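You operate a simulated robot arm through the tools that you are given. There is no shell and no other tool.

The job below is to be done with a simulated robot arm. You get a single attempt, and the scene is never put back.

TASK
Press a sample into the green ring and set it on the tile.
Fine: the grey tile; close the ring clamp over the ring before you work the green lever; leave the clamp open at the end. Where these are worked on the way, their far stop is far enough and under half their travel is too little: ring clamp.

The check looks at the end state, three seconds after you hand in, the way a careful person would. Anything else that was tipped, shoved, dropped, spilled or broken makes it a failure.

THE ROBOT
A 7-joint arm with a two-finger parallel gripper, fixed in place. Base frame: the origin is at the foot of the arm, x ahead of it, y to its left, z up; the work surface is at about z = 860. Lengths are in mm, angles in degrees, forces in N, time in s.
Its first joint turns from -166.0 to 166.0 degrees. Payload 4.4 kg.
The TCP is the grasp point between the finger pads, 23 mm short of the fingertips. In the tool frame z runs along the fingers and y along their closing line. Largest opening 94 mm; finger width 38, thickness 10; the body of the gripper, 54 by 96 mm, starts 39 mm behind the TCP.
Orientation is that of the tool frame in the base frame, as a unit quaternion [w, x, y, z]. With the fingers straight down and closing along the base's y, the tool's x points along the base's -x, its y along +y and its z along -z.

THE INTERFACE
- The arm moves only by the tool apply_moves. Its argument "plan" is a list of rows, each a list of 7 numbers: the shift along the tool's x, y, z in mm, then the turn, a rotation vector about the tool's x, y, z in degrees, then the opening, from 0 (shut) to 1 (fully open). In form: [[tx, ty, tz, rx, ry, rz, fingers], ...]. A call has 1 to 20 rows; each row shifts and turns the commanded pose from where the row before left it, along the tool's axes as they then stand. Each row takes 0.2 s and may step no farther than 50 mm and 8.6 degrees from the row before; otherwise, or with a gripper value out of range, the whole call is refused. Where a pose cannot be reached the arm comes as near as it can. A force on the tool above 90 N (or 10 N above the force at the start of the call, whichever is more), or a blocked arm, ends the call early, and 0.2 s more pass. Each finger travels about 72 mm/s and halts on what it meets, pressing with about 36 N; the grip force reading is that of the motor and also rises with nothing between the fingers. The clock runs only during rows and for 0.2 s after the last one: add rows that do not move to give the fingers time. It gives the time, the measured TCP pose, the force on the tool (base axes), the opening and the grip force at its end, in the units of the frame above (readings bear some noise), with the torque about the TCP (base axes, N m) and any sound that the robot's microphone picked up.
- Cameras (640 x 400 px; columns grow to the right, rows downward): "scene" is fixed at [50.8, 499.2, 1507.7]; the picture's right is [-0.18, -0.98, 0.00], its down [-0.42, 0.08, -0.91] and it looks along [0.89, -0.17, -0.43] (base axes); focal length 264 px, centre (320, 200). "wrist" rides on the gripper at [86, 16, -74] in the tool frame; the picture's right is [-0.18, 0.98, 0.00], its down [-0.58, -0.11, -0.81] and it looks along [-0.79, -0.15, 0.59] (tool axes); focal length 243 px, centre (320, 200). There is no depth. A picture from a camera that has moved, and an enlarged one, comes with that camera's place and axes in the base frame and with its lens.
- grab_frame(camera): a new picture of that camera. It takes no simulated time.
- inspect(camera, box): a new picture of the part [left, top, right, bottom] of that camera's present view, enlarged. It takes no simulated time.
- finish_job(): hands the job in; it is judged then, once.

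Nothing tells you positions but the pictures and the camera data. Unless the task says otherwise, let go and move clear before handing in.

The tools are called as a command line: name --pt "numbers of a row" for each row, then --argument value for the rest, lists and objects as JSON in quotes. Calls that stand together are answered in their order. apply_moves: Moves the arm, as the interface text tells. Its arguments: {"type":"object","properties":{"plan":{"type":"array"}},"required":["plan"]} The other tools are called the same way: grab_frame (camera) takes a picture; inspect (camera, box) takes an enlarged picture of a part of a camera's view; finish_job () hands the job in.

At the start:

```text
t: 0.0
eef_pos: [725.7, 251.2, 1454.2]
tool_rot: [0.0, 0.0, 1.0, -0.001]
ft_force: [-1.0, -0.4, -0.3]
torque: [0.02, -0.01, 0.02]
finger_gap: 94.0
grip_force: 0.0
```

scene: 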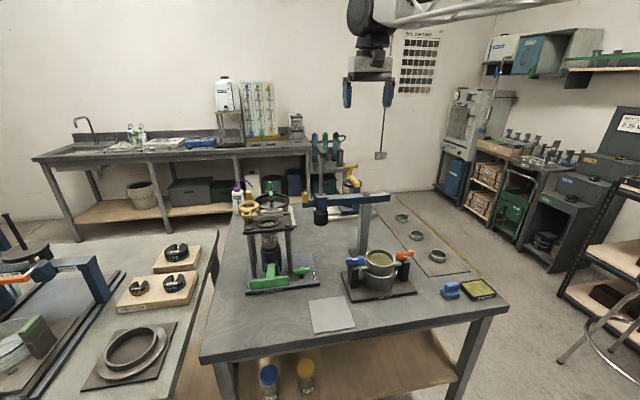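
wrist: 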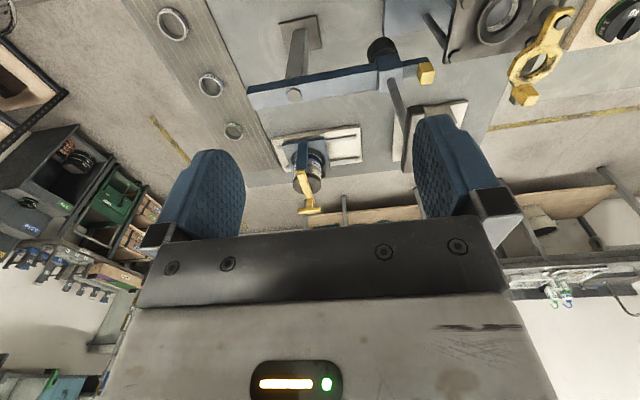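

I see a bench with a press stand that has a green lever, a ring with orange and blue clamps, a grey tile and a blue beam. I'll look closer before moving anything.

inspect --camera "scene" --box '[220, 170, 340, 300]'

inspect --camera "scene" --box '[320, 190, 510, 310]'

inspect --camera "scene" --box '[200, 180, 520, 380]'

inspect --camera "scene" --box '[0, 200, 230, 400]'

inspect --camera "wrist" --box '[120, 0, 640, 240]'

```text
3.08 times, centred on (280, 235) of scene
camera zoom: at [50.8, 499.2, 1507.7], right [-0.18, -0.98, 0.0], down [-0.42, 0.08, -0.91], along [0.89, -0.17, -0.43], focal length 812 px, centre (443, 92)
```

zoom: 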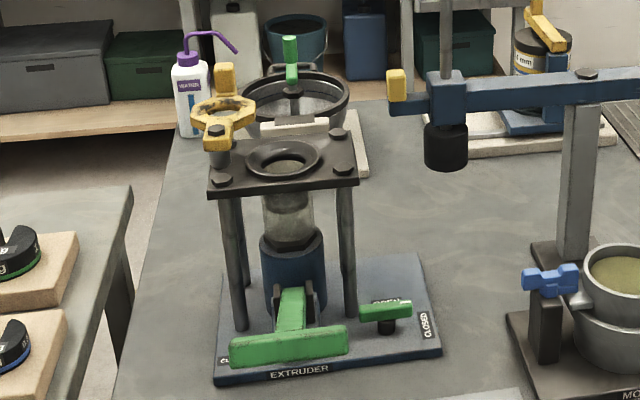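

```text
3.33 times, centred on (415, 250) of scene
camera zoom: at [50.8, 499.2, 1507.7], right [-0.18, -0.98, 0.0], down [-0.42, 0.08, -0.91], along [0.89, -0.17, -0.43], focal length 880 px, centre (3, 33)
```

zoom: 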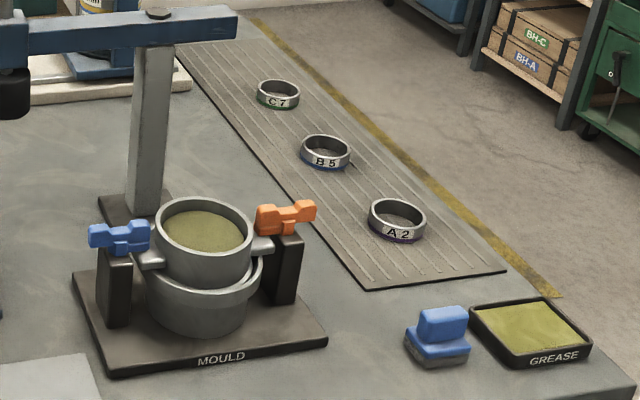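

```text
2.00 times, centred on (360, 280) of scene
camera zoom: at [50.8, 499.2, 1507.7], right [-0.18, -0.98, 0.0], down [-0.42, 0.08, -0.91], along [0.89, -0.17, -0.43], focal length 528 px, centre (240, 40)
```

zoom: 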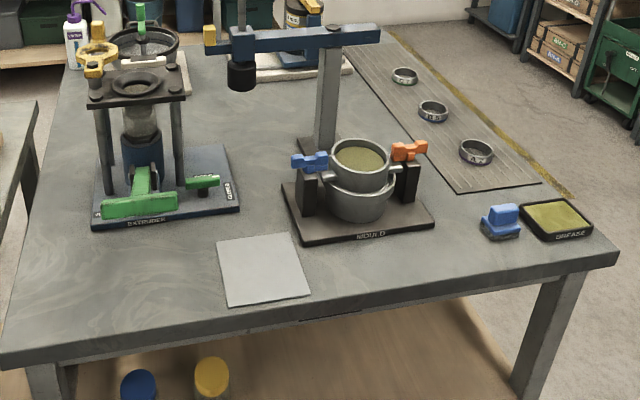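

```text
2.00 times, centred on (115, 300) of scene
camera zoom: at [50.8, 499.2, 1507.7], right [-0.18, -0.98, 0.0], down [-0.42, 0.08, -0.91], along [0.89, -0.17, -0.43], focal length 528 px, centre (730, 0)
```

zoom: 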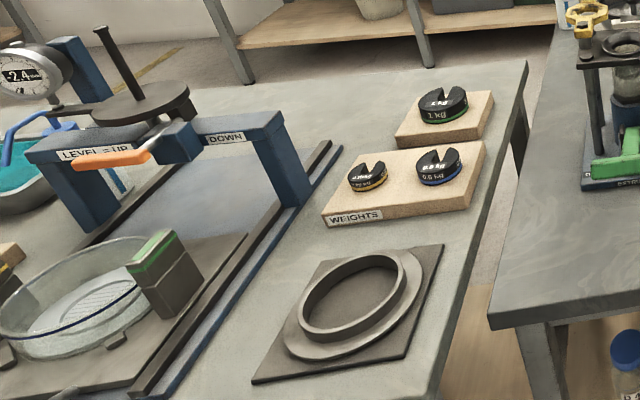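

```text
1.23 times, centred on (380, 120) of wrist
camera zoom: at [640.0, 268.1, 1529.5], right [0.18, 0.98, 0.0], down [0.58, -0.11, 0.81], along [0.79, -0.15, -0.59], focal length 299 px, centre (246, 298)
```

zoom: 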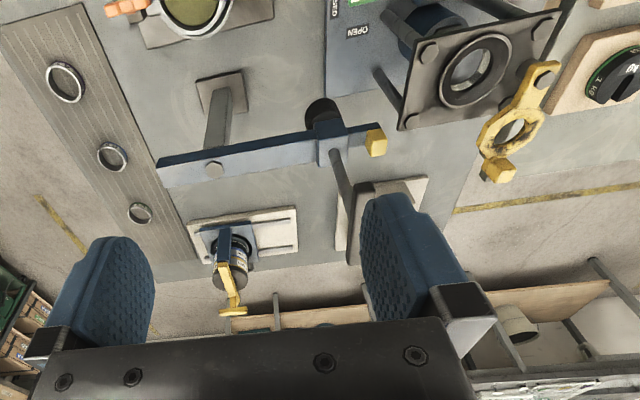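

The green-banded ring looks like C7, the far one on the ridged mat. The extruder has a seat on top, a yellow swing clamp, a big green lever and a small green OPEN/CLOSED handle. I'll move the wrist camera up to the extruder for a closer look.

apply_moves --pt "0 42 25 0 0 0 1" --pt "0 42 25 0 0 0 1" --pt "0 42 25 0 0 0 1" --pt "0 42 25 0 0 0 1" --pt "0 42 25 0 0 0 1" --pt "0 42 25 0 0 0 1" --pt "0 0 0 0 0 0 1"

grab_frame --camera "wrist"

inspect --camera "scene" --box '[385, 205, 455, 265]'

inspect --camera "scene" --box '[235, 245, 325, 300]'

```text
t: 1.6
eef_pos: [727.7, 501.3, 1306.5]
tool_rot: [0.0, 0.0, 1.0, 0.001]
ft_force: [0.0, -0.4, 1.1]
torque: [-0.03, 0.04, -0.02]
finger_gap: 94.0
grip_force: 0.0
```

```text
taken
camera wrist: at [640.7, 516.6, 1381.0], right [0.18, 0.98, 0.0], down [0.58, -0.11, 0.81], along [0.79, -0.15, -0.59], focal length 243 px, centre (320, 200)
```

wrist: 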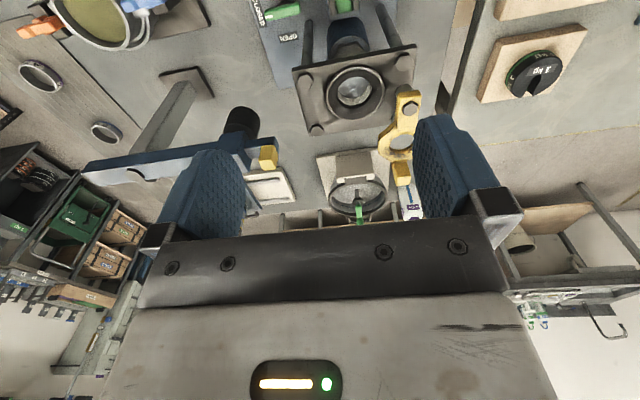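

```text
6.67 times, centred on (420, 235) of scene
camera zoom: at [50.8, 499.2, 1507.7], right [-0.18, -0.98, 0.0], down [-0.42, 0.08, -0.91], along [0.89, -0.17, -0.43], focal length 1760 px, centre (-347, -33)
```

zoom: 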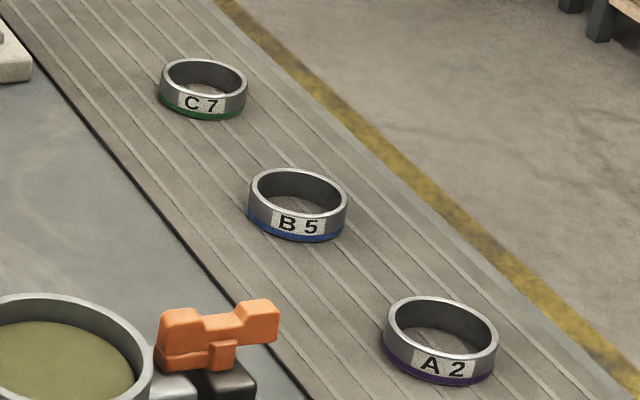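

```text
7.11 times, centred on (280, 272) of scene
camera zoom: at [50.8, 499.2, 1507.7], right [-0.18, -0.98, 0.0], down [-0.42, 0.08, -0.91], along [0.89, -0.17, -0.43], focal length 1877 px, centre (604, -316)
```

zoom: 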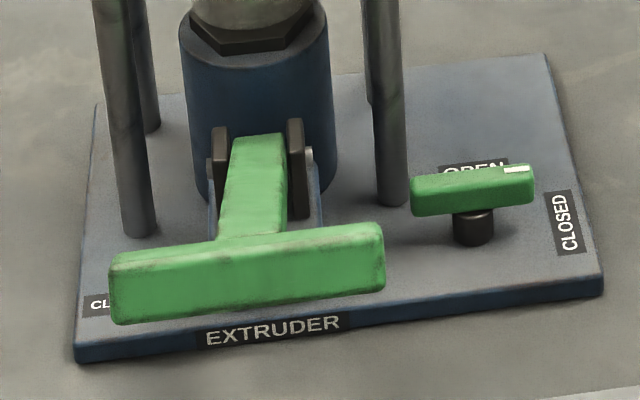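

C7 is confirmed as the green-banded ring. I'll inspect the extruder top and the labels in more detail.

inspect --camera "wrist" --box '[240, 0, 440, 230]'

inspect --camera "scene" --box '[230, 160, 330, 240]'

grab_frame --camera "scene"

```text
1.74 times, centred on (340, 115) of wrist
camera zoom: at [640.7, 516.6, 1381.0], right [0.18, 0.98, 0.0], down [0.58, -0.11, 0.81], along [0.79, -0.15, -0.59], focal length 422 px, centre (285, 348)
```

zoom: 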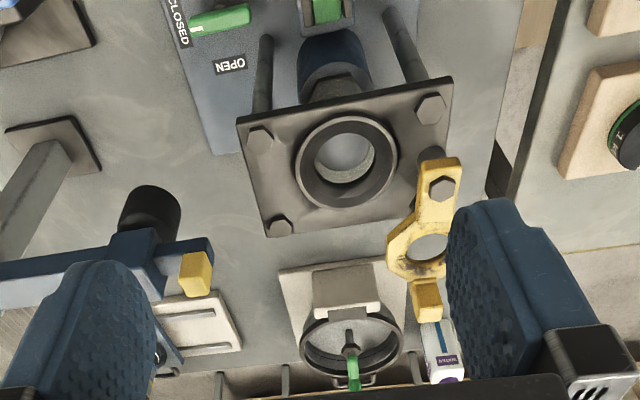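

```text
5.00 times, centred on (280, 200) of scene
camera zoom: at [50.8, 499.2, 1507.7], right [-0.18, -0.98, 0.0], down [-0.42, 0.08, -0.91], along [0.89, -0.17, -0.43], focal length 1320 px, centre (520, 200)
```

zoom: 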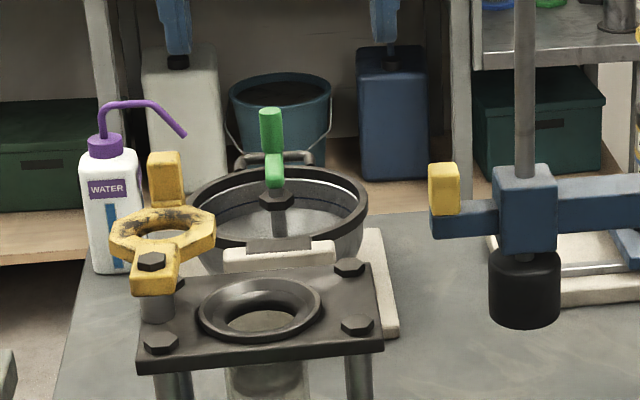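

```text
taken
```

scene: 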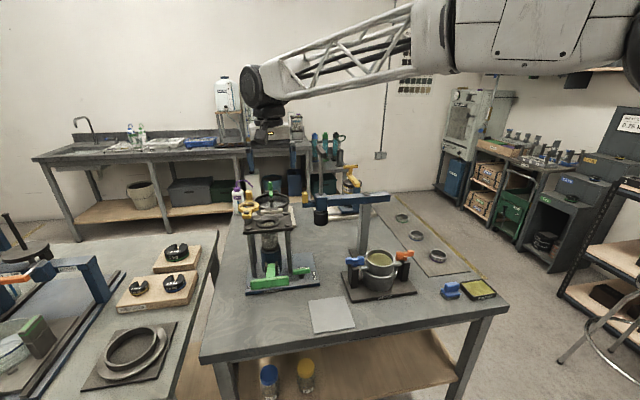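

The small valve's white mark points at CLOSED. I'll lower the camera in front of the extruder to see the lever, the tube and the left label.

apply_moves --pt "43 5 25 0 0 0 1" --pt "43 5 25 0 0 0 1" --pt "43 5 25 0 0 0 1" --pt "0 5 40 0 0 0 1" --pt "0 5 40 0 0 0 1" --pt "0 0 0 0 0 0 1"

grab_frame --camera "wrist"

inspect --camera "wrist" --box '[200, 0, 460, 180]'

inspect --camera "scene" --box '[245, 225, 315, 280]'

```text
t: 3.0
eef_pos: [596.9, 526.6, 1148.6]
tool_rot: [0.0, -0.001, 1.0, 0.0]
ft_force: [-0.2, 1.0, -0.7]
torque: [0.01, 0.03, 0.03]
finger_gap: 93.7
grip_force: 0.0
```

```text
taken
camera wrist: at [511.4, 542.5, 1223.3], right [0.18, 0.98, 0.0], down [0.58, -0.11, 0.81], along [0.79, -0.15, -0.59], focal length 243 px, centre (320, 200)
```

wrist: 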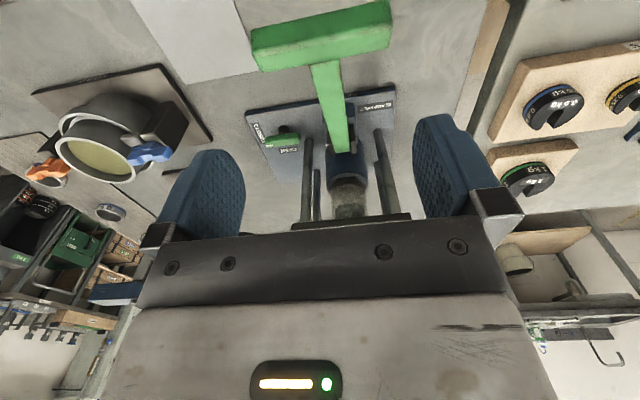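

```text
2.22 times, centred on (330, 90) of wrist
camera zoom: at [511.4, 542.5, 1223.3], right [0.18, 0.98, 0.0], down [0.58, -0.11, 0.81], along [0.79, -0.15, -0.59], focal length 539 px, centre (298, 444)
```

zoom: 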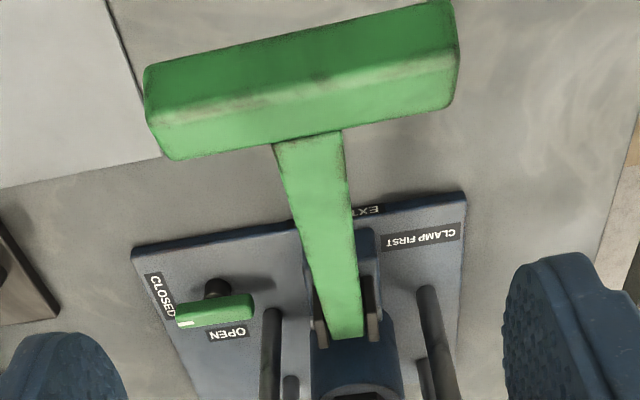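

```text
7.27 times, centred on (280, 252) of scene
camera zoom: at [50.8, 499.2, 1507.7], right [-0.18, -0.98, 0.0], down [-0.42, 0.08, -0.91], along [0.89, -0.17, -0.43], focal length 1920 px, centre (611, -182)
```

zoom: 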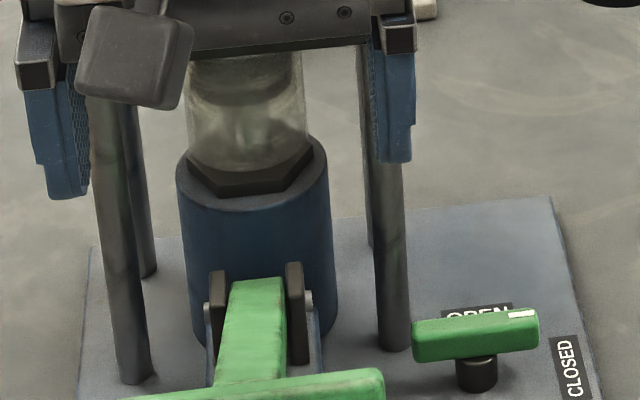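

The labels read EXTRUDER, CLAMP FIRST, OPEN and CLOSED, and the valve already points to CLOSED. The T-bar lever is at about (598, 527, 1000), the seat at about (823, 526, 1070) and the clamp pivot at about (819, 588). Next I'll go high over to the rings.

apply_moves --pt "0 -20 -45 0 0 0 1" --pt "0 -45 -45 0 0 0 1" --pt "0 -45 -45 0 0 0 1" --pt "-10 -45 -15 0 0 0 1" --pt "-10 -45 0 0 0 0 1" --pt "-10 -45 0 0 0 0 1" --pt "-10 -45 0 0 0 0 1" --pt "-10 -45 0 0 0 0 1" --pt "-10 -45 0 0 0 0 1" --pt "-10 -45 0 0 0 0 1" --pt "-10 -45 0 0 0 0 1" --pt "-20 -45 0 0 0 0 1" --pt "-40 -25 0 0 0 0 1" --pt "-40 -25 0 0 0 0 1" --pt "-40 -22 20 0 0 0 1" --pt "-40 0 40 0 0 0 1" --pt "-40 0 40 0 0 0 1" --pt "-30 0 40 0 0 0 1" --pt "0 0 0 0 0 0 1"

grab_frame --camera "wrist"

grab_frame --camera "scene"

```text
refused: row 2 steps farther than a row can; nothing moved
```

```text
taken
camera wrist: at [511.4, 542.5, 1223.3], right [0.18, 0.98, 0.0], down [0.58, -0.11, 0.81], along [0.79, -0.15, -0.59], focal length 243 px, centre (320, 200)
```

wrist: 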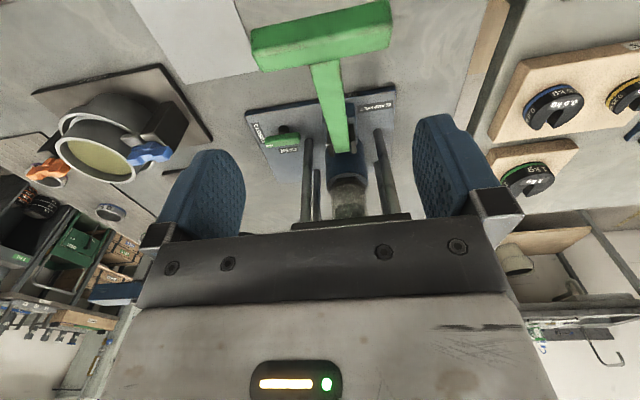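

```text
taken
```

scene: 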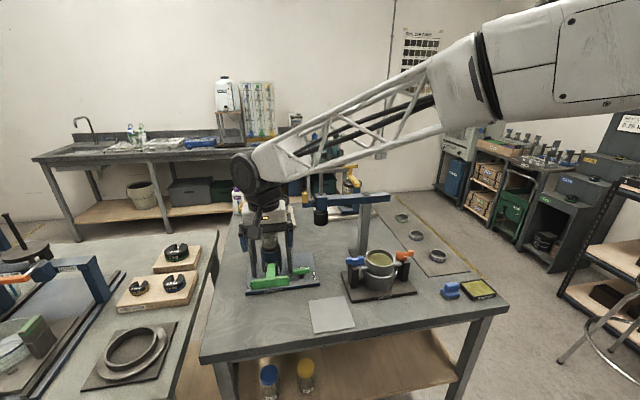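

That call was refused because one row's step was too long, and nothing moved. I'll resend it with shorter steps.

apply_moves --pt "0 -20 -45 0 0 0 1" --pt "0 -20 -45 0 0 0 1" --pt "0 -20 -45 0 0 0 1" --pt "-10 -45 -15 0 0 0 1" --pt "-10 -47 0 0 0 0 1" --pt "-10 -47 0 0 0 0 1" --pt "-10 -47 0 0 0 0 1" --pt "-10 -47 0 0 0 0 1" --pt "-10 -47 0 0 0 0 1" --pt "-10 -47 0 0 0 0 1" --pt "-10 -47 0 0 0 0 1" --pt "-20 -45 0 0 0 0 1" --pt "-40 -29 0 0 0 0 1" --pt "-40 -29 0 0 0 0 1" --pt "-40 -25 10 0 0 0 1" --pt "-36 -20 25 0 0 0 1" --pt "-30 -13 37 0 0 0 1" --pt "-30 -10 38 0 0 0 1" --pt "-20 0 40 0 0 0 1" --pt "0 0 0 0 0 0 1"

grab_frame --camera "wrist"

grab_frame --camera "scene"

```text
t: 7.2
eef_pos: [935.1, -77.6, 1150.1]
tool_rot: [0.0, 0.0, 1.0, 0.0]
ft_force: [-0.4, 0.2, 0.1]
torque: [0.03, 0.01, -0.02]
finger_gap: 93.8
grip_force: 0.1
```

```text
taken
camera wrist: at [848.1, -62.4, 1224.7], right [0.18, 0.98, 0.0], down [0.58, -0.11, 0.81], along [0.79, -0.15, -0.59], focal length 243 px, centre (320, 200)
```

wrist: 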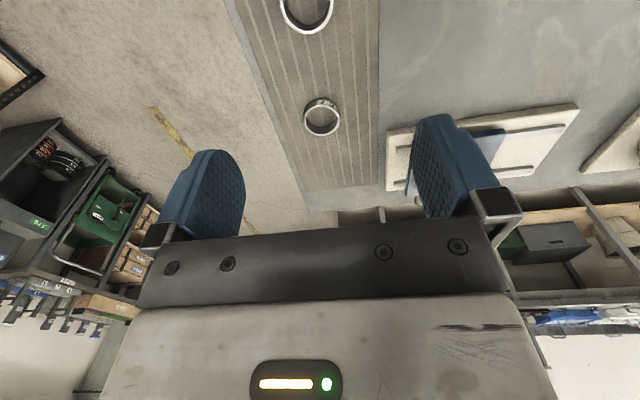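

```text
taken
```

scene: 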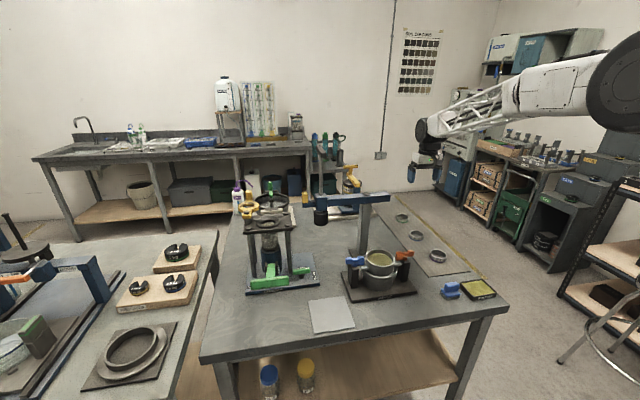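

C7 stands at about (1087, -105), which is beyond straight-down reach. I'll tilt the tool outward about 32° and approach from above.

apply_moves --pt "0 0 0 0 -8 0 1" --pt "0 0 0 0 -8 0 1" --pt "0 0 0 0 -8 0 1" --pt "0 0 0 0 -8 0 1" --pt "-8.8 -5.4 43.3 0 0 0 1" --pt "-8.8 -5.4 43.3 0 0 0 1" --pt "-8.8 -5.4 43.3 0 0 0 1" --pt "-8.8 -5.4 43.3 0 0 0 1" --pt "-8.8 -5.4 43.3 0 0 0 1" --pt "0 0 0 0 0 0 1" --pt "0 0 0 0 0 0 1"

grab_frame --camera "wrist"

inspect --camera "scene" --box '[350, 130, 510, 260]'

```text
t: 9.6
eef_pos: [1085.9, -99.1, 989.6]
tool_rot: [0.275, 0.0, 0.961, 0.0]
ft_force: [0.0, 0.0, -0.5]
torque: [0.0, -0.02, -0.05]
finger_gap: 94.0
grip_force: 0.1
```

```text
taken
camera wrist: at [974.3, -83.2, 1006.7], right [0.16, 0.98, 0.1], down [0.07, -0.11, 0.99], along [0.99, -0.15, -0.08], focal length 243 px, centre (320, 200)
```

wrist: 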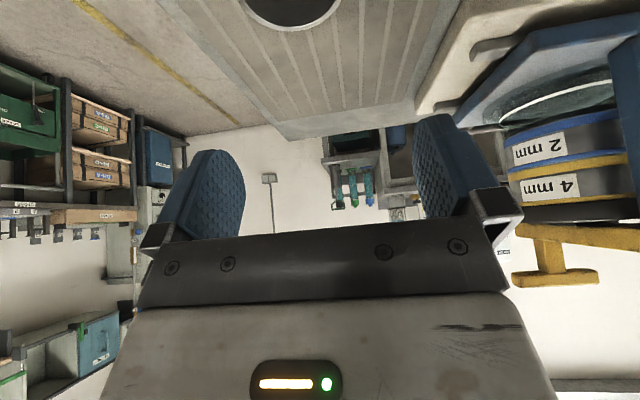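

```text
3.08 times, centred on (430, 195) of scene
camera zoom: at [50.8, 499.2, 1507.7], right [-0.18, -0.98, 0.0], down [-0.42, 0.08, -0.91], along [0.89, -0.17, -0.43], focal length 812 px, centre (-18, 215)
```

zoom: 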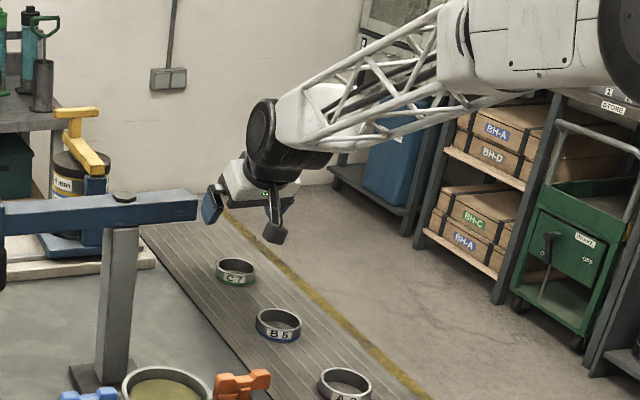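

The tilted pose is reachable, so I'll descend around the ring.

apply_moves --pt "14.2 -2.3 24.5 0 0 0 1" --pt "14.2 -2.2 24.5 0 0 0 1" --pt "14.1 -2.2 24.5 0 0 0 1" --pt "0 0 0 0 0 0 1"

grab_frame --camera "wrist"

inspect --camera "scene" --box '[370, 180, 450, 240]'

```text
t: 10.6
eef_pos: [1090.4, -107.4, 904.0]
tool_rot: [0.276, 0.0, 0.961, 0.001]
ft_force: [0.3, -0.4, 0.4]
torque: [0.01, -0.01, 0.0]
finger_gap: 94.1
grip_force: 0.1
```

```text
taken
camera wrist: at [977.3, -91.5, 921.0], right [0.16, 0.98, 0.1], down [0.07, -0.11, 0.99], along [0.99, -0.15, -0.08], focal length 243 px, centre (320, 200)
```

wrist: 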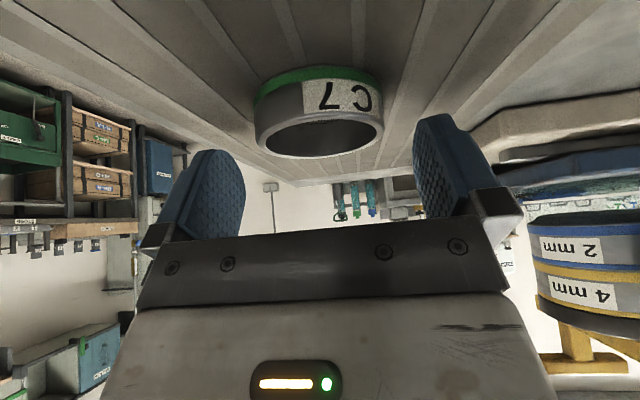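

```text
6.67 times, centred on (410, 210) of scene
camera zoom: at [50.8, 499.2, 1507.7], right [-0.18, -0.98, 0.0], down [-0.42, 0.08, -0.91], along [0.89, -0.17, -0.43], focal length 1760 px, centre (-280, 133)
```

zoom: 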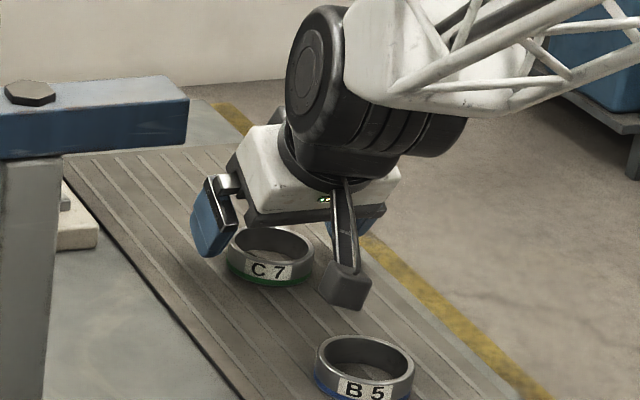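

The ring is centred between the fingers, with its top at about z 881. I'll go 5 mm lower and grip its upper half.

apply_moves --pt "0.3 0.3 5.8 0 0 0 1" --pt "0 0 0 0 0 0 0.5" --pt "0 0 0 0 0 0 0.4" --pt "0 0 0 0 0 0 0.4" --pt "0 0 0 0 0 0 0.4"

grab_frame --camera "wrist"

inspect --camera "scene" --box '[370, 180, 450, 240]'

```text
t: 11.8
eef_pos: [1093.1, -107.9, 899.1]
tool_rot: [0.276, -0.001, 0.961, 0.001]
ft_force: [1.9, 2.0, 3.3]
torque: [0.21, -0.07, -0.09]
finger_gap: 59.2
grip_force: 35.7
```

```text
taken
camera wrist: at [979.3, -92.2, 917.0], right [0.16, 0.98, 0.1], down [0.07, -0.11, 0.99], along [0.99, -0.15, -0.08], focal length 243 px, centre (320, 200)
```

wrist: 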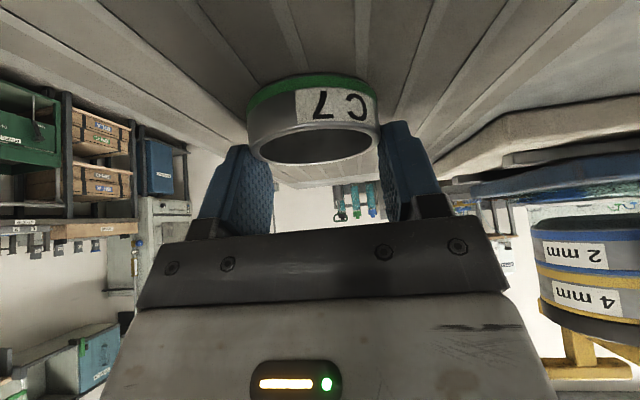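

```text
6.67 times, centred on (410, 210) of scene
camera zoom: at [50.8, 499.2, 1507.7], right [-0.18, -0.98, 0.0], down [-0.42, 0.08, -0.91], along [0.89, -0.17, -0.43], focal length 1760 px, centre (-280, 133)
```

zoom: 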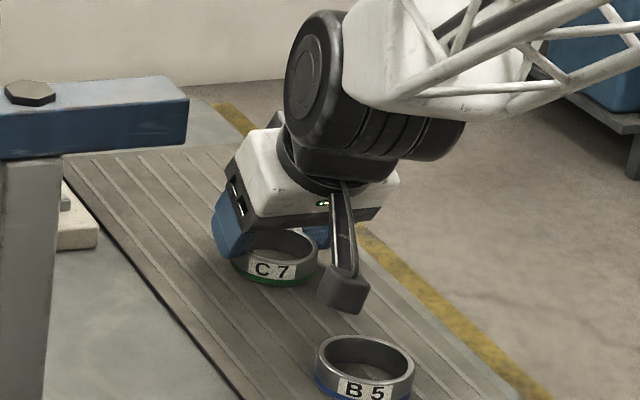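

The gap stopped at 59 mm with 36 N, so the ring is gripped. I'll lift it straight up and check.

apply_moves --pt "-10.6 0 -17 0 0 0 0.4" --pt "-23.9 0 -38.2 0 0 0 0.4" --pt "-23.9 0 -38.2 0 0 0 0.4" --pt "0 0 0 0 0 0 0.4"

grab_frame --camera "wrist"

inspect --camera "scene" --box '[370, 160, 450, 220]'

```text
t: 12.8
eef_pos: [1092.8, -107.2, 1007.4]
tool_rot: [0.276, 0.0, 0.961, 0.0]
ft_force: [0.5, 0.0, -0.9]
torque: [-0.01, 0.01, -0.02]
finger_gap: 59.2
grip_force: 35.3
```

```text
taken
camera wrist: at [978.9, -92.4, 1025.5], right [0.16, 0.98, 0.1], down [0.07, -0.11, 0.99], along [0.99, -0.15, -0.08], focal length 243 px, centre (320, 200)
```

wrist: 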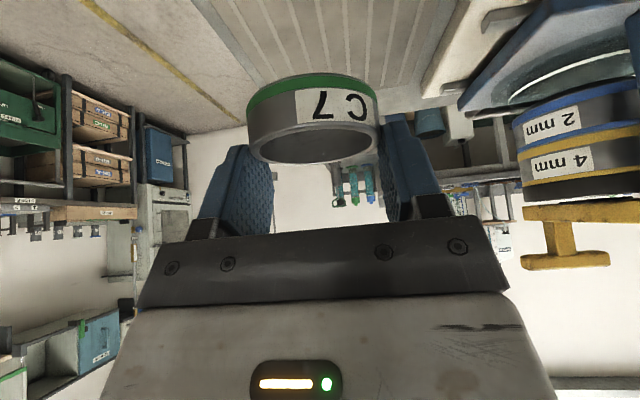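

```text
6.67 times, centred on (410, 190) of scene
camera zoom: at [50.8, 499.2, 1507.7], right [-0.18, -0.98, 0.0], down [-0.42, 0.08, -0.91], along [0.89, -0.17, -0.43], focal length 1760 px, centre (-280, 267)
```

zoom: 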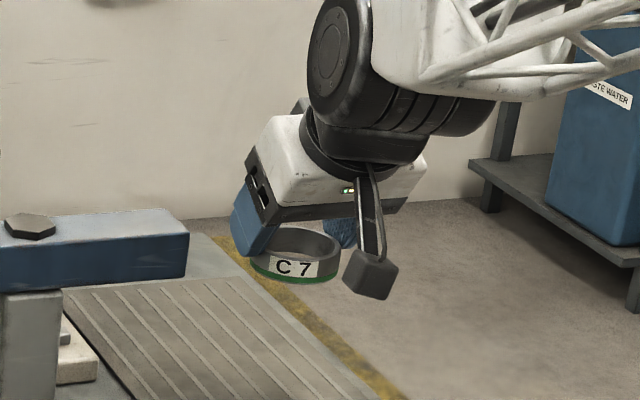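

C7 is held firmly, with its bottom about 37 mm below the TCP. I'll pull back and up, then travel left in front of the beam.

apply_moves --pt "20.2 0 -41.3 0 0 0 0.4" --pt "20.2 0 -41.3 0 0 0 0.4" --pt "20.2 0 -41.3 0 0 0 0.4" --pt "20.2 0 -41.3 0 0 0 0.4" --pt "20.2 0 -41.3 0 0 0 0.4" --pt "20.2 0 -41.3 0 0 0 0.4" --pt "20.2 0 -41.3 0 0 0 0.4" --pt "20.2 0 -41.3 0 0 0 0.4" --pt "20.2 0 -41.3 0 0 0 0.4" --pt "20.2 0 -41.3 0 0 0 0.4" --pt "0 40 0 0 0 0 0.4" --pt "0 45 0 0 0 0 0.4" --pt "0 45 0 0 0 0 0.4" --pt "0 45 0 0 0 0 0.4" --pt "0 45 0 0 0 0 0.4" --pt "0 45 0 0 0 0 0.4" --pt "0 45 0 0 0 0 0.4" --pt "0 45 0 0 0 0 0.4" --pt "0 45 0 0 0 0 0.4" --pt "0 0 0 0 0 0 0.4"

grab_frame --camera "scene"

```text
t: 17.0
eef_pos: [699.4, 288.2, 1253.0]
tool_rot: [0.276, 0.0, 0.961, 0.0]
ft_force: [0.6, 0.2, -1.7]
torque: [0.0, -0.03, -0.03]
finger_gap: 59.1
grip_force: 36.2
```

```text
taken
```

scene: 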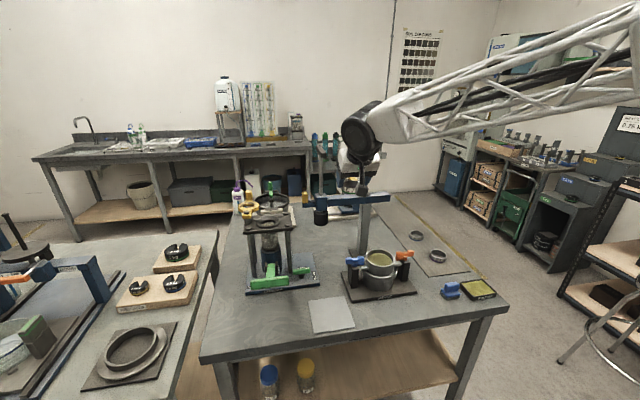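

Still holding the ring. I'll keep going left and turn the heading toward about 45° so the gripper body clears the clamp pivot.

apply_moves --pt "0 40 0 0 0 0 0.4" --pt "0 40 0 0 0 0 0.4" --pt "0 40 0 0 0 0 0.4" --pt "0 40 0 0 0 0 0.4" --pt "0 30 0 0 0 0 0.4" --pt "0 0 0 -3.97 0 -6.36 0.4" --pt "0 0 0 -3.97 0 -6.36 0.4" --pt "0 0 0 -3.97 0 -6.36 0.4" --pt "0 0 0 -3.97 0 -6.36 0.4" --pt "0 0 0 -3.97 0 -6.36 0.4" --pt "0 0 0 -3.97 0 -6.36 0.4" --pt "0 0 0 0 0 0 0.4" --pt "0 0 0 0 0 0 0.4"

grab_frame --camera "wrist"

inspect --camera "scene" --box '[220, 100, 380, 230]'

```text
t: 19.8
eef_pos: [700.7, 480.1, 1252.1]
tool_rot: [0.255, -0.368, 0.888, 0.105]
ft_force: [-0.3, 0.3, -1.0]
torque: [0.0, 0.03, 0.0]
finger_gap: 58.9
grip_force: 36.1
```

```text
taken
camera wrist: at [609.8, 412.0, 1270.2], right [-0.58, 0.81, 0.1], down [0.12, -0.03, 0.99], along [0.8, 0.59, -0.08], focal length 243 px, centre (320, 200)
```

wrist: 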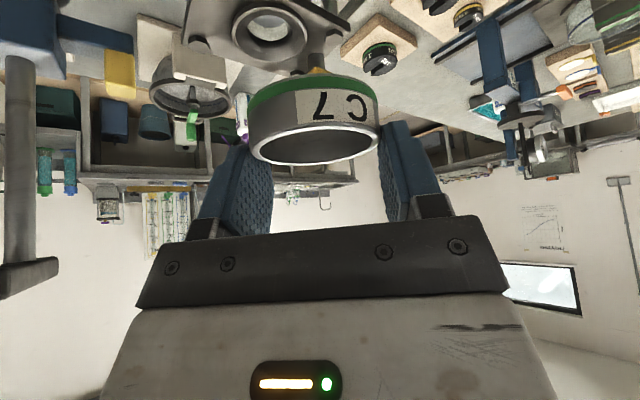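

```text
3.08 times, centred on (300, 165) of scene
camera zoom: at [50.8, 499.2, 1507.7], right [-0.18, -0.98, 0.0], down [-0.42, 0.08, -0.91], along [0.89, -0.17, -0.43], focal length 812 px, centre (382, 308)
```

zoom: 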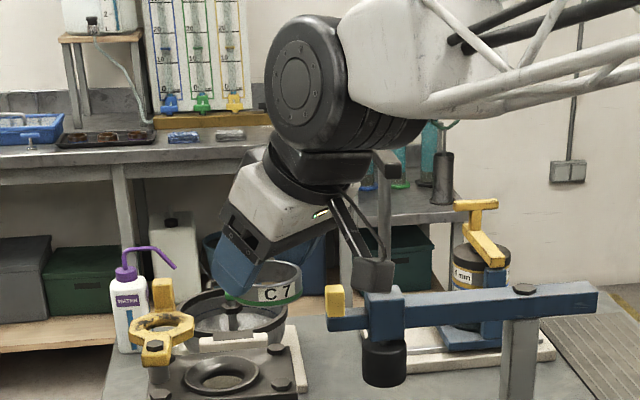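

The seat is visible in both views, so I'll zoom in on it to fix its position and shape.

inspect --camera "scene" --box '[235, 175, 325, 235]'

inspect --camera "wrist" --box '[170, 0, 410, 100]'

```text
6.67 times, centred on (280, 205) of scene
camera zoom: at [50.8, 499.2, 1507.7], right [-0.18, -0.98, 0.0], down [-0.42, 0.08, -0.91], along [0.89, -0.17, -0.43], focal length 1760 px, centre (587, 167)
```

zoom: 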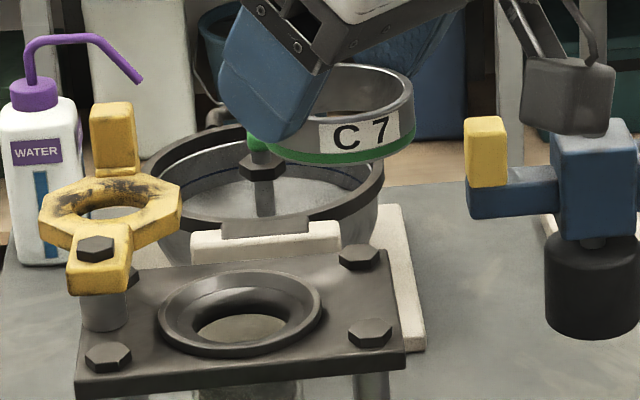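

```text
2.67 times, centred on (290, 50) of wrist
camera zoom: at [609.8, 412.0, 1270.2], right [-0.58, 0.81, 0.1], down [0.12, -0.03, 0.99], along [0.8, 0.59, -0.08], focal length 647 px, centre (400, 600)
```

zoom: 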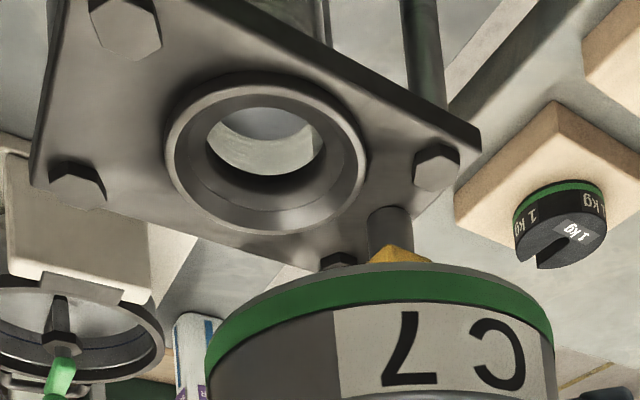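

The seat rim is centred at about (822, 525) with its top at z ≈ 1071, and it has a conical lead-in. I'll move to hover above it.

apply_moves --pt "-8.9 -10.8 32 0 0 0 0.4" --pt "-8.9 -10.8 32 0 0 0 0.4" --pt "-8.9 -10.8 32 0 0 0 0.4" --pt "-8.9 -10.8 32 0 0 0 0.4" --pt "-8.9 -10.8 32 0 0 0 0.4" --pt "0 0 0 0 0 0 0.4" --pt "0 0 0 0 0 0 0.4"

inspect --camera "wrist" --box '[170, 0, 490, 200]'

inspect --camera "scene" --box '[235, 175, 325, 235]'

```text
t: 21.4
eef_pos: [827.6, 530.8, 1142.2]
tool_rot: [0.254, -0.368, 0.888, 0.105]
ft_force: [-0.8, 0.9, -0.9]
torque: [-0.02, 0.0, 0.0]
finger_gap: 59.1
grip_force: 36.2
```

```text
2.00 times, centred on (330, 100) of wrist
camera zoom: at [735.9, 462.2, 1160.2], right [-0.58, 0.81, 0.1], down [0.12, -0.03, 0.99], along [0.8, 0.59, -0.08], focal length 485 px, centre (300, 400)
```

zoom: 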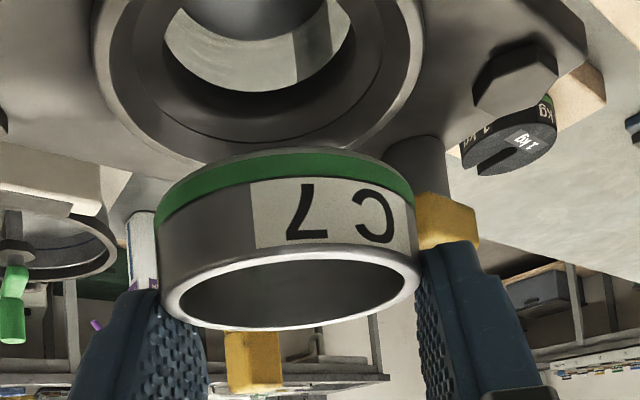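

```text
6.67 times, centred on (280, 205) of scene
camera zoom: at [50.8, 499.2, 1507.7], right [-0.18, -0.98, 0.0], down [-0.42, 0.08, -0.91], along [0.89, -0.17, -0.43], focal length 1760 px, centre (587, 167)
```

zoom: 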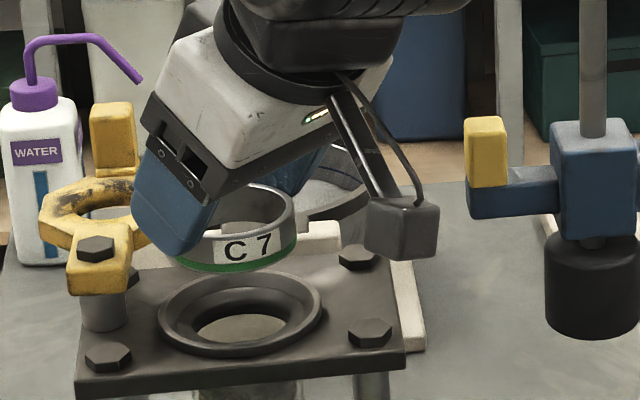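

The ring looks aligned with the seat to within about 1–2 mm, and the clamp pivot at (832, 590) clears the finger. I'll lower the ring toward the rim.

apply_moves --pt "9 0 14.4 0 0 0 0.4" --pt "7 0 11.2 0 0 0 0.4" --pt "2 0 3.2 0 0 0 0.4" --pt "0 0 0 0 0 0 0.4"

inspect --camera "scene" --box '[235, 175, 325, 235]'

inspect --camera "wrist" --box '[170, 0, 490, 200]'

```text
t: 22.4
eef_pos: [826.1, 528.0, 1107.9]
tool_rot: [0.255, -0.368, 0.888, 0.105]
ft_force: [0.4, -0.2, -1.4]
torque: [0.0, 0.0, 0.0]
finger_gap: 59.1
grip_force: 36.1
```

```text
6.67 times, centred on (280, 205) of scene
camera zoom: at [50.8, 499.2, 1507.7], right [-0.18, -0.98, 0.0], down [-0.42, 0.08, -0.91], along [0.89, -0.17, -0.43], focal length 1760 px, centre (587, 167)
```

zoom: 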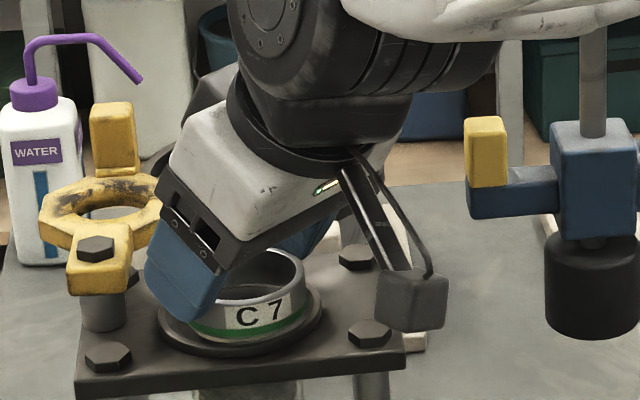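

```text
2.00 times, centred on (330, 100) of wrist
camera zoom: at [734.8, 459.7, 1125.3], right [-0.58, 0.81, 0.1], down [0.12, -0.03, 0.99], along [0.8, 0.59, -0.08], focal length 485 px, centre (300, 400)
```

zoom: 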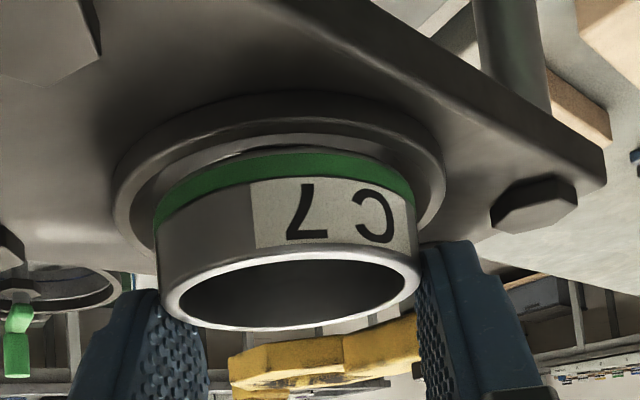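

The ring is right over the lead-in. I'll descend gently, watching the force.

apply_moves --pt "1.06 0.7 1.7 0 0 0 0.4" --pt "1.06 0.7 1.7 0 0 0 0.4" --pt "0 0 0 0 0 0 0.4"

inspect --camera "scene" --box '[245, 185, 305, 225]'

```text
t: 23.2
eef_pos: [824.3, 528.5, 1104.7]
tool_rot: [0.256, -0.368, 0.888, 0.106]
ft_force: [12.9, -4.0, 16.8]
torque: [-0.11, 0.01, 0.15]
finger_gap: 59.0
grip_force: 35.9
```

```text
10.00 times, centred on (275, 205) of scene
camera zoom: at [50.8, 499.2, 1507.7], right [-0.18, -0.98, 0.0], down [-0.42, 0.08, -0.91], along [0.89, -0.17, -0.43], focal length 2640 px, centre (770, 150)
```

zoom: 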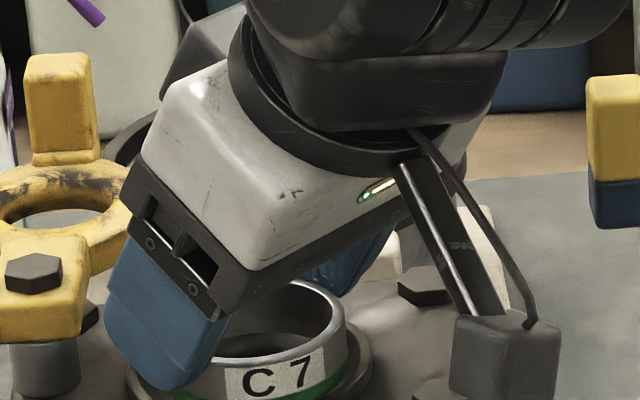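

It touched the near side of the cone, with the force pushing toward +x. I'll ease the ring about 2.5 mm in +x and continue down.

apply_moves --pt "-1.2 -2.1 0.75 0 0 0 0.4" --pt "0 0 0 0 0 0 0.4"

apply_moves --pt "0.8 0 1.3 0 0 0 0.4" --pt "0 0 0 0 0 0 0.4"

```text
t: 23.8
eef_pos: [828.5, 529.9, 1105.0]
tool_rot: [0.255, -0.368, 0.888, 0.106]
ft_force: [7.6, 2.4, 13.3]
torque: [0.09, 0.14, -0.1]
finger_gap: 59.1
grip_force: 36.4
```

```text
t: 24.4
eef_pos: [828.0, 528.0, 1103.2]
tool_rot: [0.256, -0.367, 0.888, 0.106]
ft_force: [12.1, 2.1, 19.4]
torque: [0.06, 0.19, -0.07]
finger_gap: 58.9
grip_force: 35.6
```

apply_moves --pt "-1.8 -1.6 1.1 0 0 0 0.4" --pt "0 0 0 0 0 0 0.4"

inspect --camera "wrist" --box '[170, 0, 490, 200]'

inspect --camera "scene" --box '[245, 185, 305, 225]'

```text
t: 25.0
eef_pos: [830.3, 530.2, 1100.2]
tool_rot: [0.253, -0.369, 0.888, 0.105]
ft_force: [0.5, 0.2, 0.0]
torque: [-0.02, 0.0, 0.02]
finger_gap: 59.0
grip_force: 36.3
```

```text
2.00 times, centred on (330, 100) of wrist
camera zoom: at [738.5, 461.2, 1118.6], right [-0.58, 0.81, 0.1], down [0.13, -0.03, 0.99], along [0.8, 0.59, -0.08], focal length 485 px, centre (300, 400)
```

zoom: 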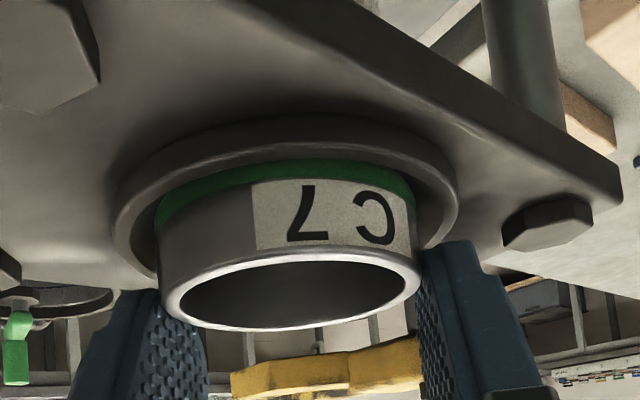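

```text
10.00 times, centred on (275, 205) of scene
camera zoom: at [50.8, 499.2, 1507.7], right [-0.18, -0.98, 0.0], down [-0.42, 0.08, -0.91], along [0.89, -0.17, -0.43], focal length 2640 px, centre (770, 150)
```

zoom: 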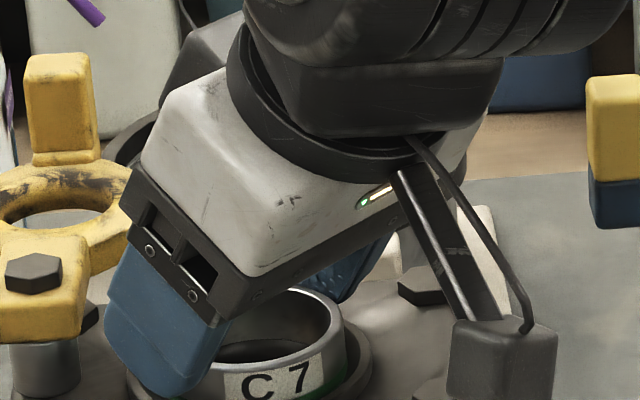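

It slipped free of the cone wall, so I'll keep lowering in small steps.

apply_moves --pt "1.06 0 1.7 0 0 0 0.4" --pt "0 0 0 0 0 0 0.4"

apply_moves --pt "0.8 0 1.3 0 0 0 0.4" --pt "0 0 0 0 0 0 0.4"

inspect --camera "wrist" --box '[170, 0, 490, 200]'

```text
t: 25.6
eef_pos: [830.4, 530.1, 1100.6]
tool_rot: [0.255, -0.368, 0.888, 0.105]
ft_force: [-5.4, -4.7, 7.4]
torque: [0.04, 0.25, 0.16]
finger_gap: 59.4
grip_force: 36.2
```

```text
t: 26.2
eef_pos: [829.9, 530.1, 1100.4]
tool_rot: [0.256, -0.368, 0.888, 0.105]
ft_force: [-17.0, -12.4, 25.1]
torque: [-0.15, 0.85, 0.22]
finger_gap: 59.1
grip_force: 35.7
```

```text
2.00 times, centred on (330, 100) of wrist
camera zoom: at [739.3, 461.9, 1117.5], right [-0.58, 0.81, 0.1], down [0.12, -0.03, 0.99], along [0.8, 0.59, -0.08], focal length 485 px, centre (300, 400)
```

zoom: 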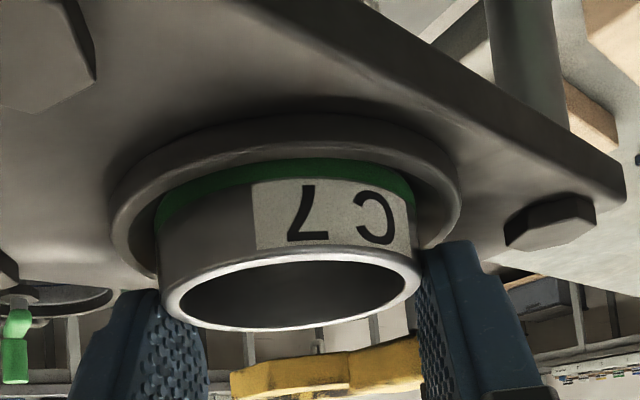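

The fingertips or the ring have bottomed, with the ring well inside the rim. I'll back off 2 mm, open slightly so it settles, and look.

apply_moves --pt "-1.9 0 -3.0 0 0 0 0.4" --pt "0 0 0 0 0 0 0.4" --pt "0 0 0 0 0 0 0.7" --pt "0 0 0 0 0 0 0.78" --pt "0 0 0 0 0 0 0.78"

inspect --camera "wrist" --box '[170, 0, 490, 200]'

inspect --camera "scene" --box '[245, 185, 305, 225]'

```text
t: 27.4
eef_pos: [830.9, 530.8, 1101.9]
tool_rot: [0.254, -0.368, 0.888, 0.106]
ft_force: [0.3, 1.0, 0.1]
torque: [-0.01, -0.02, 0.0]
finger_gap: 73.2
grip_force: 0.0
```

```text
2.00 times, centred on (330, 100) of wrist
camera zoom: at [739.4, 461.7, 1119.3], right [-0.58, 0.81, 0.1], down [0.12, -0.03, 0.99], along [0.8, 0.59, -0.08], focal length 485 px, centre (300, 400)
```

zoom: 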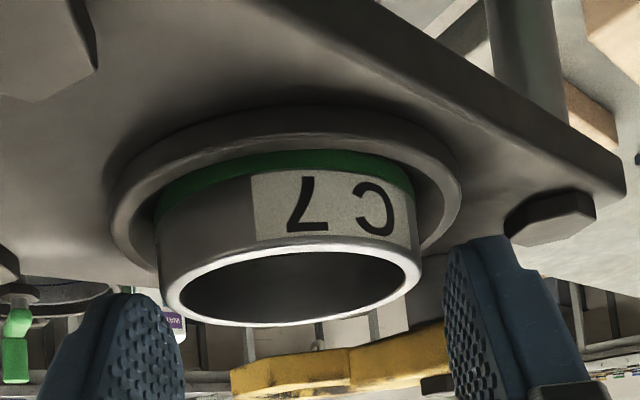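

```text
10.00 times, centred on (275, 205) of scene
camera zoom: at [50.8, 499.2, 1507.7], right [-0.18, -0.98, 0.0], down [-0.42, 0.08, -0.91], along [0.89, -0.17, -0.43], focal length 2640 px, centre (770, 150)
```

zoom: 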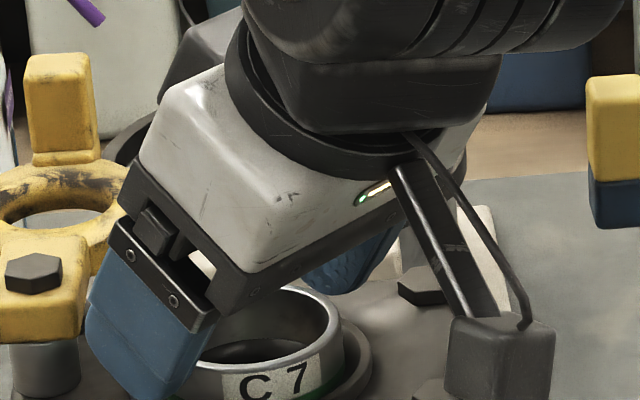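

The ring has settled in the seat. I'll back off along the fingers and check it.

apply_moves --pt "0 0 -20 0 0 0 0.78" --pt "0 0 -40 0 0 0 0.78" --pt "0 0 -45 0 0 0 0.9" --pt "0 0 -45 0 0 0 0.9" --pt "0 0 0 0 0 0 0.9"

inspect --camera "wrist" --box '[170, 0, 490, 200]'

inspect --camera "scene" --box '[235, 180, 325, 240]'

```text
t: 28.6
eef_pos: [771.8, 472.0, 1225.6]
tool_rot: [0.254, -0.369, 0.888, 0.106]
ft_force: [-0.5, -0.9, 0.9]
torque: [-0.02, -0.06, 0.0]
finger_gap: 84.7
grip_force: 0.0
```

```text
2.00 times, centred on (330, 100) of wrist
camera zoom: at [681.1, 403.6, 1242.9], right [-0.58, 0.81, 0.1], down [0.12, -0.03, 0.99], along [0.8, 0.59, -0.08], focal length 485 px, centre (300, 400)
```

zoom: 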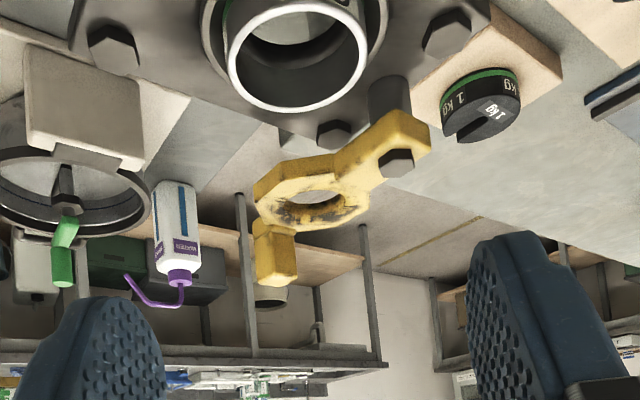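

```text
6.67 times, centred on (280, 210) of scene
camera zoom: at [50.8, 499.2, 1507.7], right [-0.18, -0.98, 0.0], down [-0.42, 0.08, -0.91], along [0.89, -0.17, -0.43], focal length 1760 px, centre (587, 133)
```

zoom: 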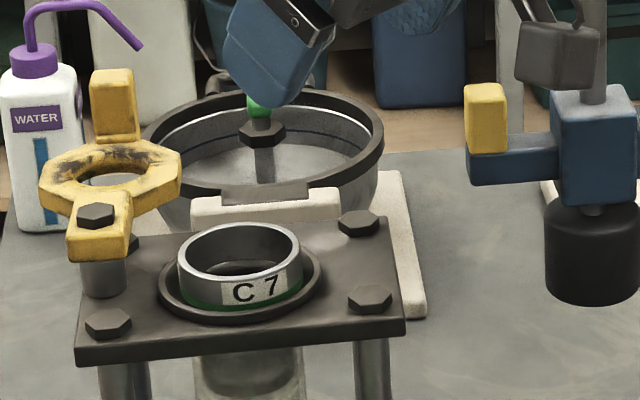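

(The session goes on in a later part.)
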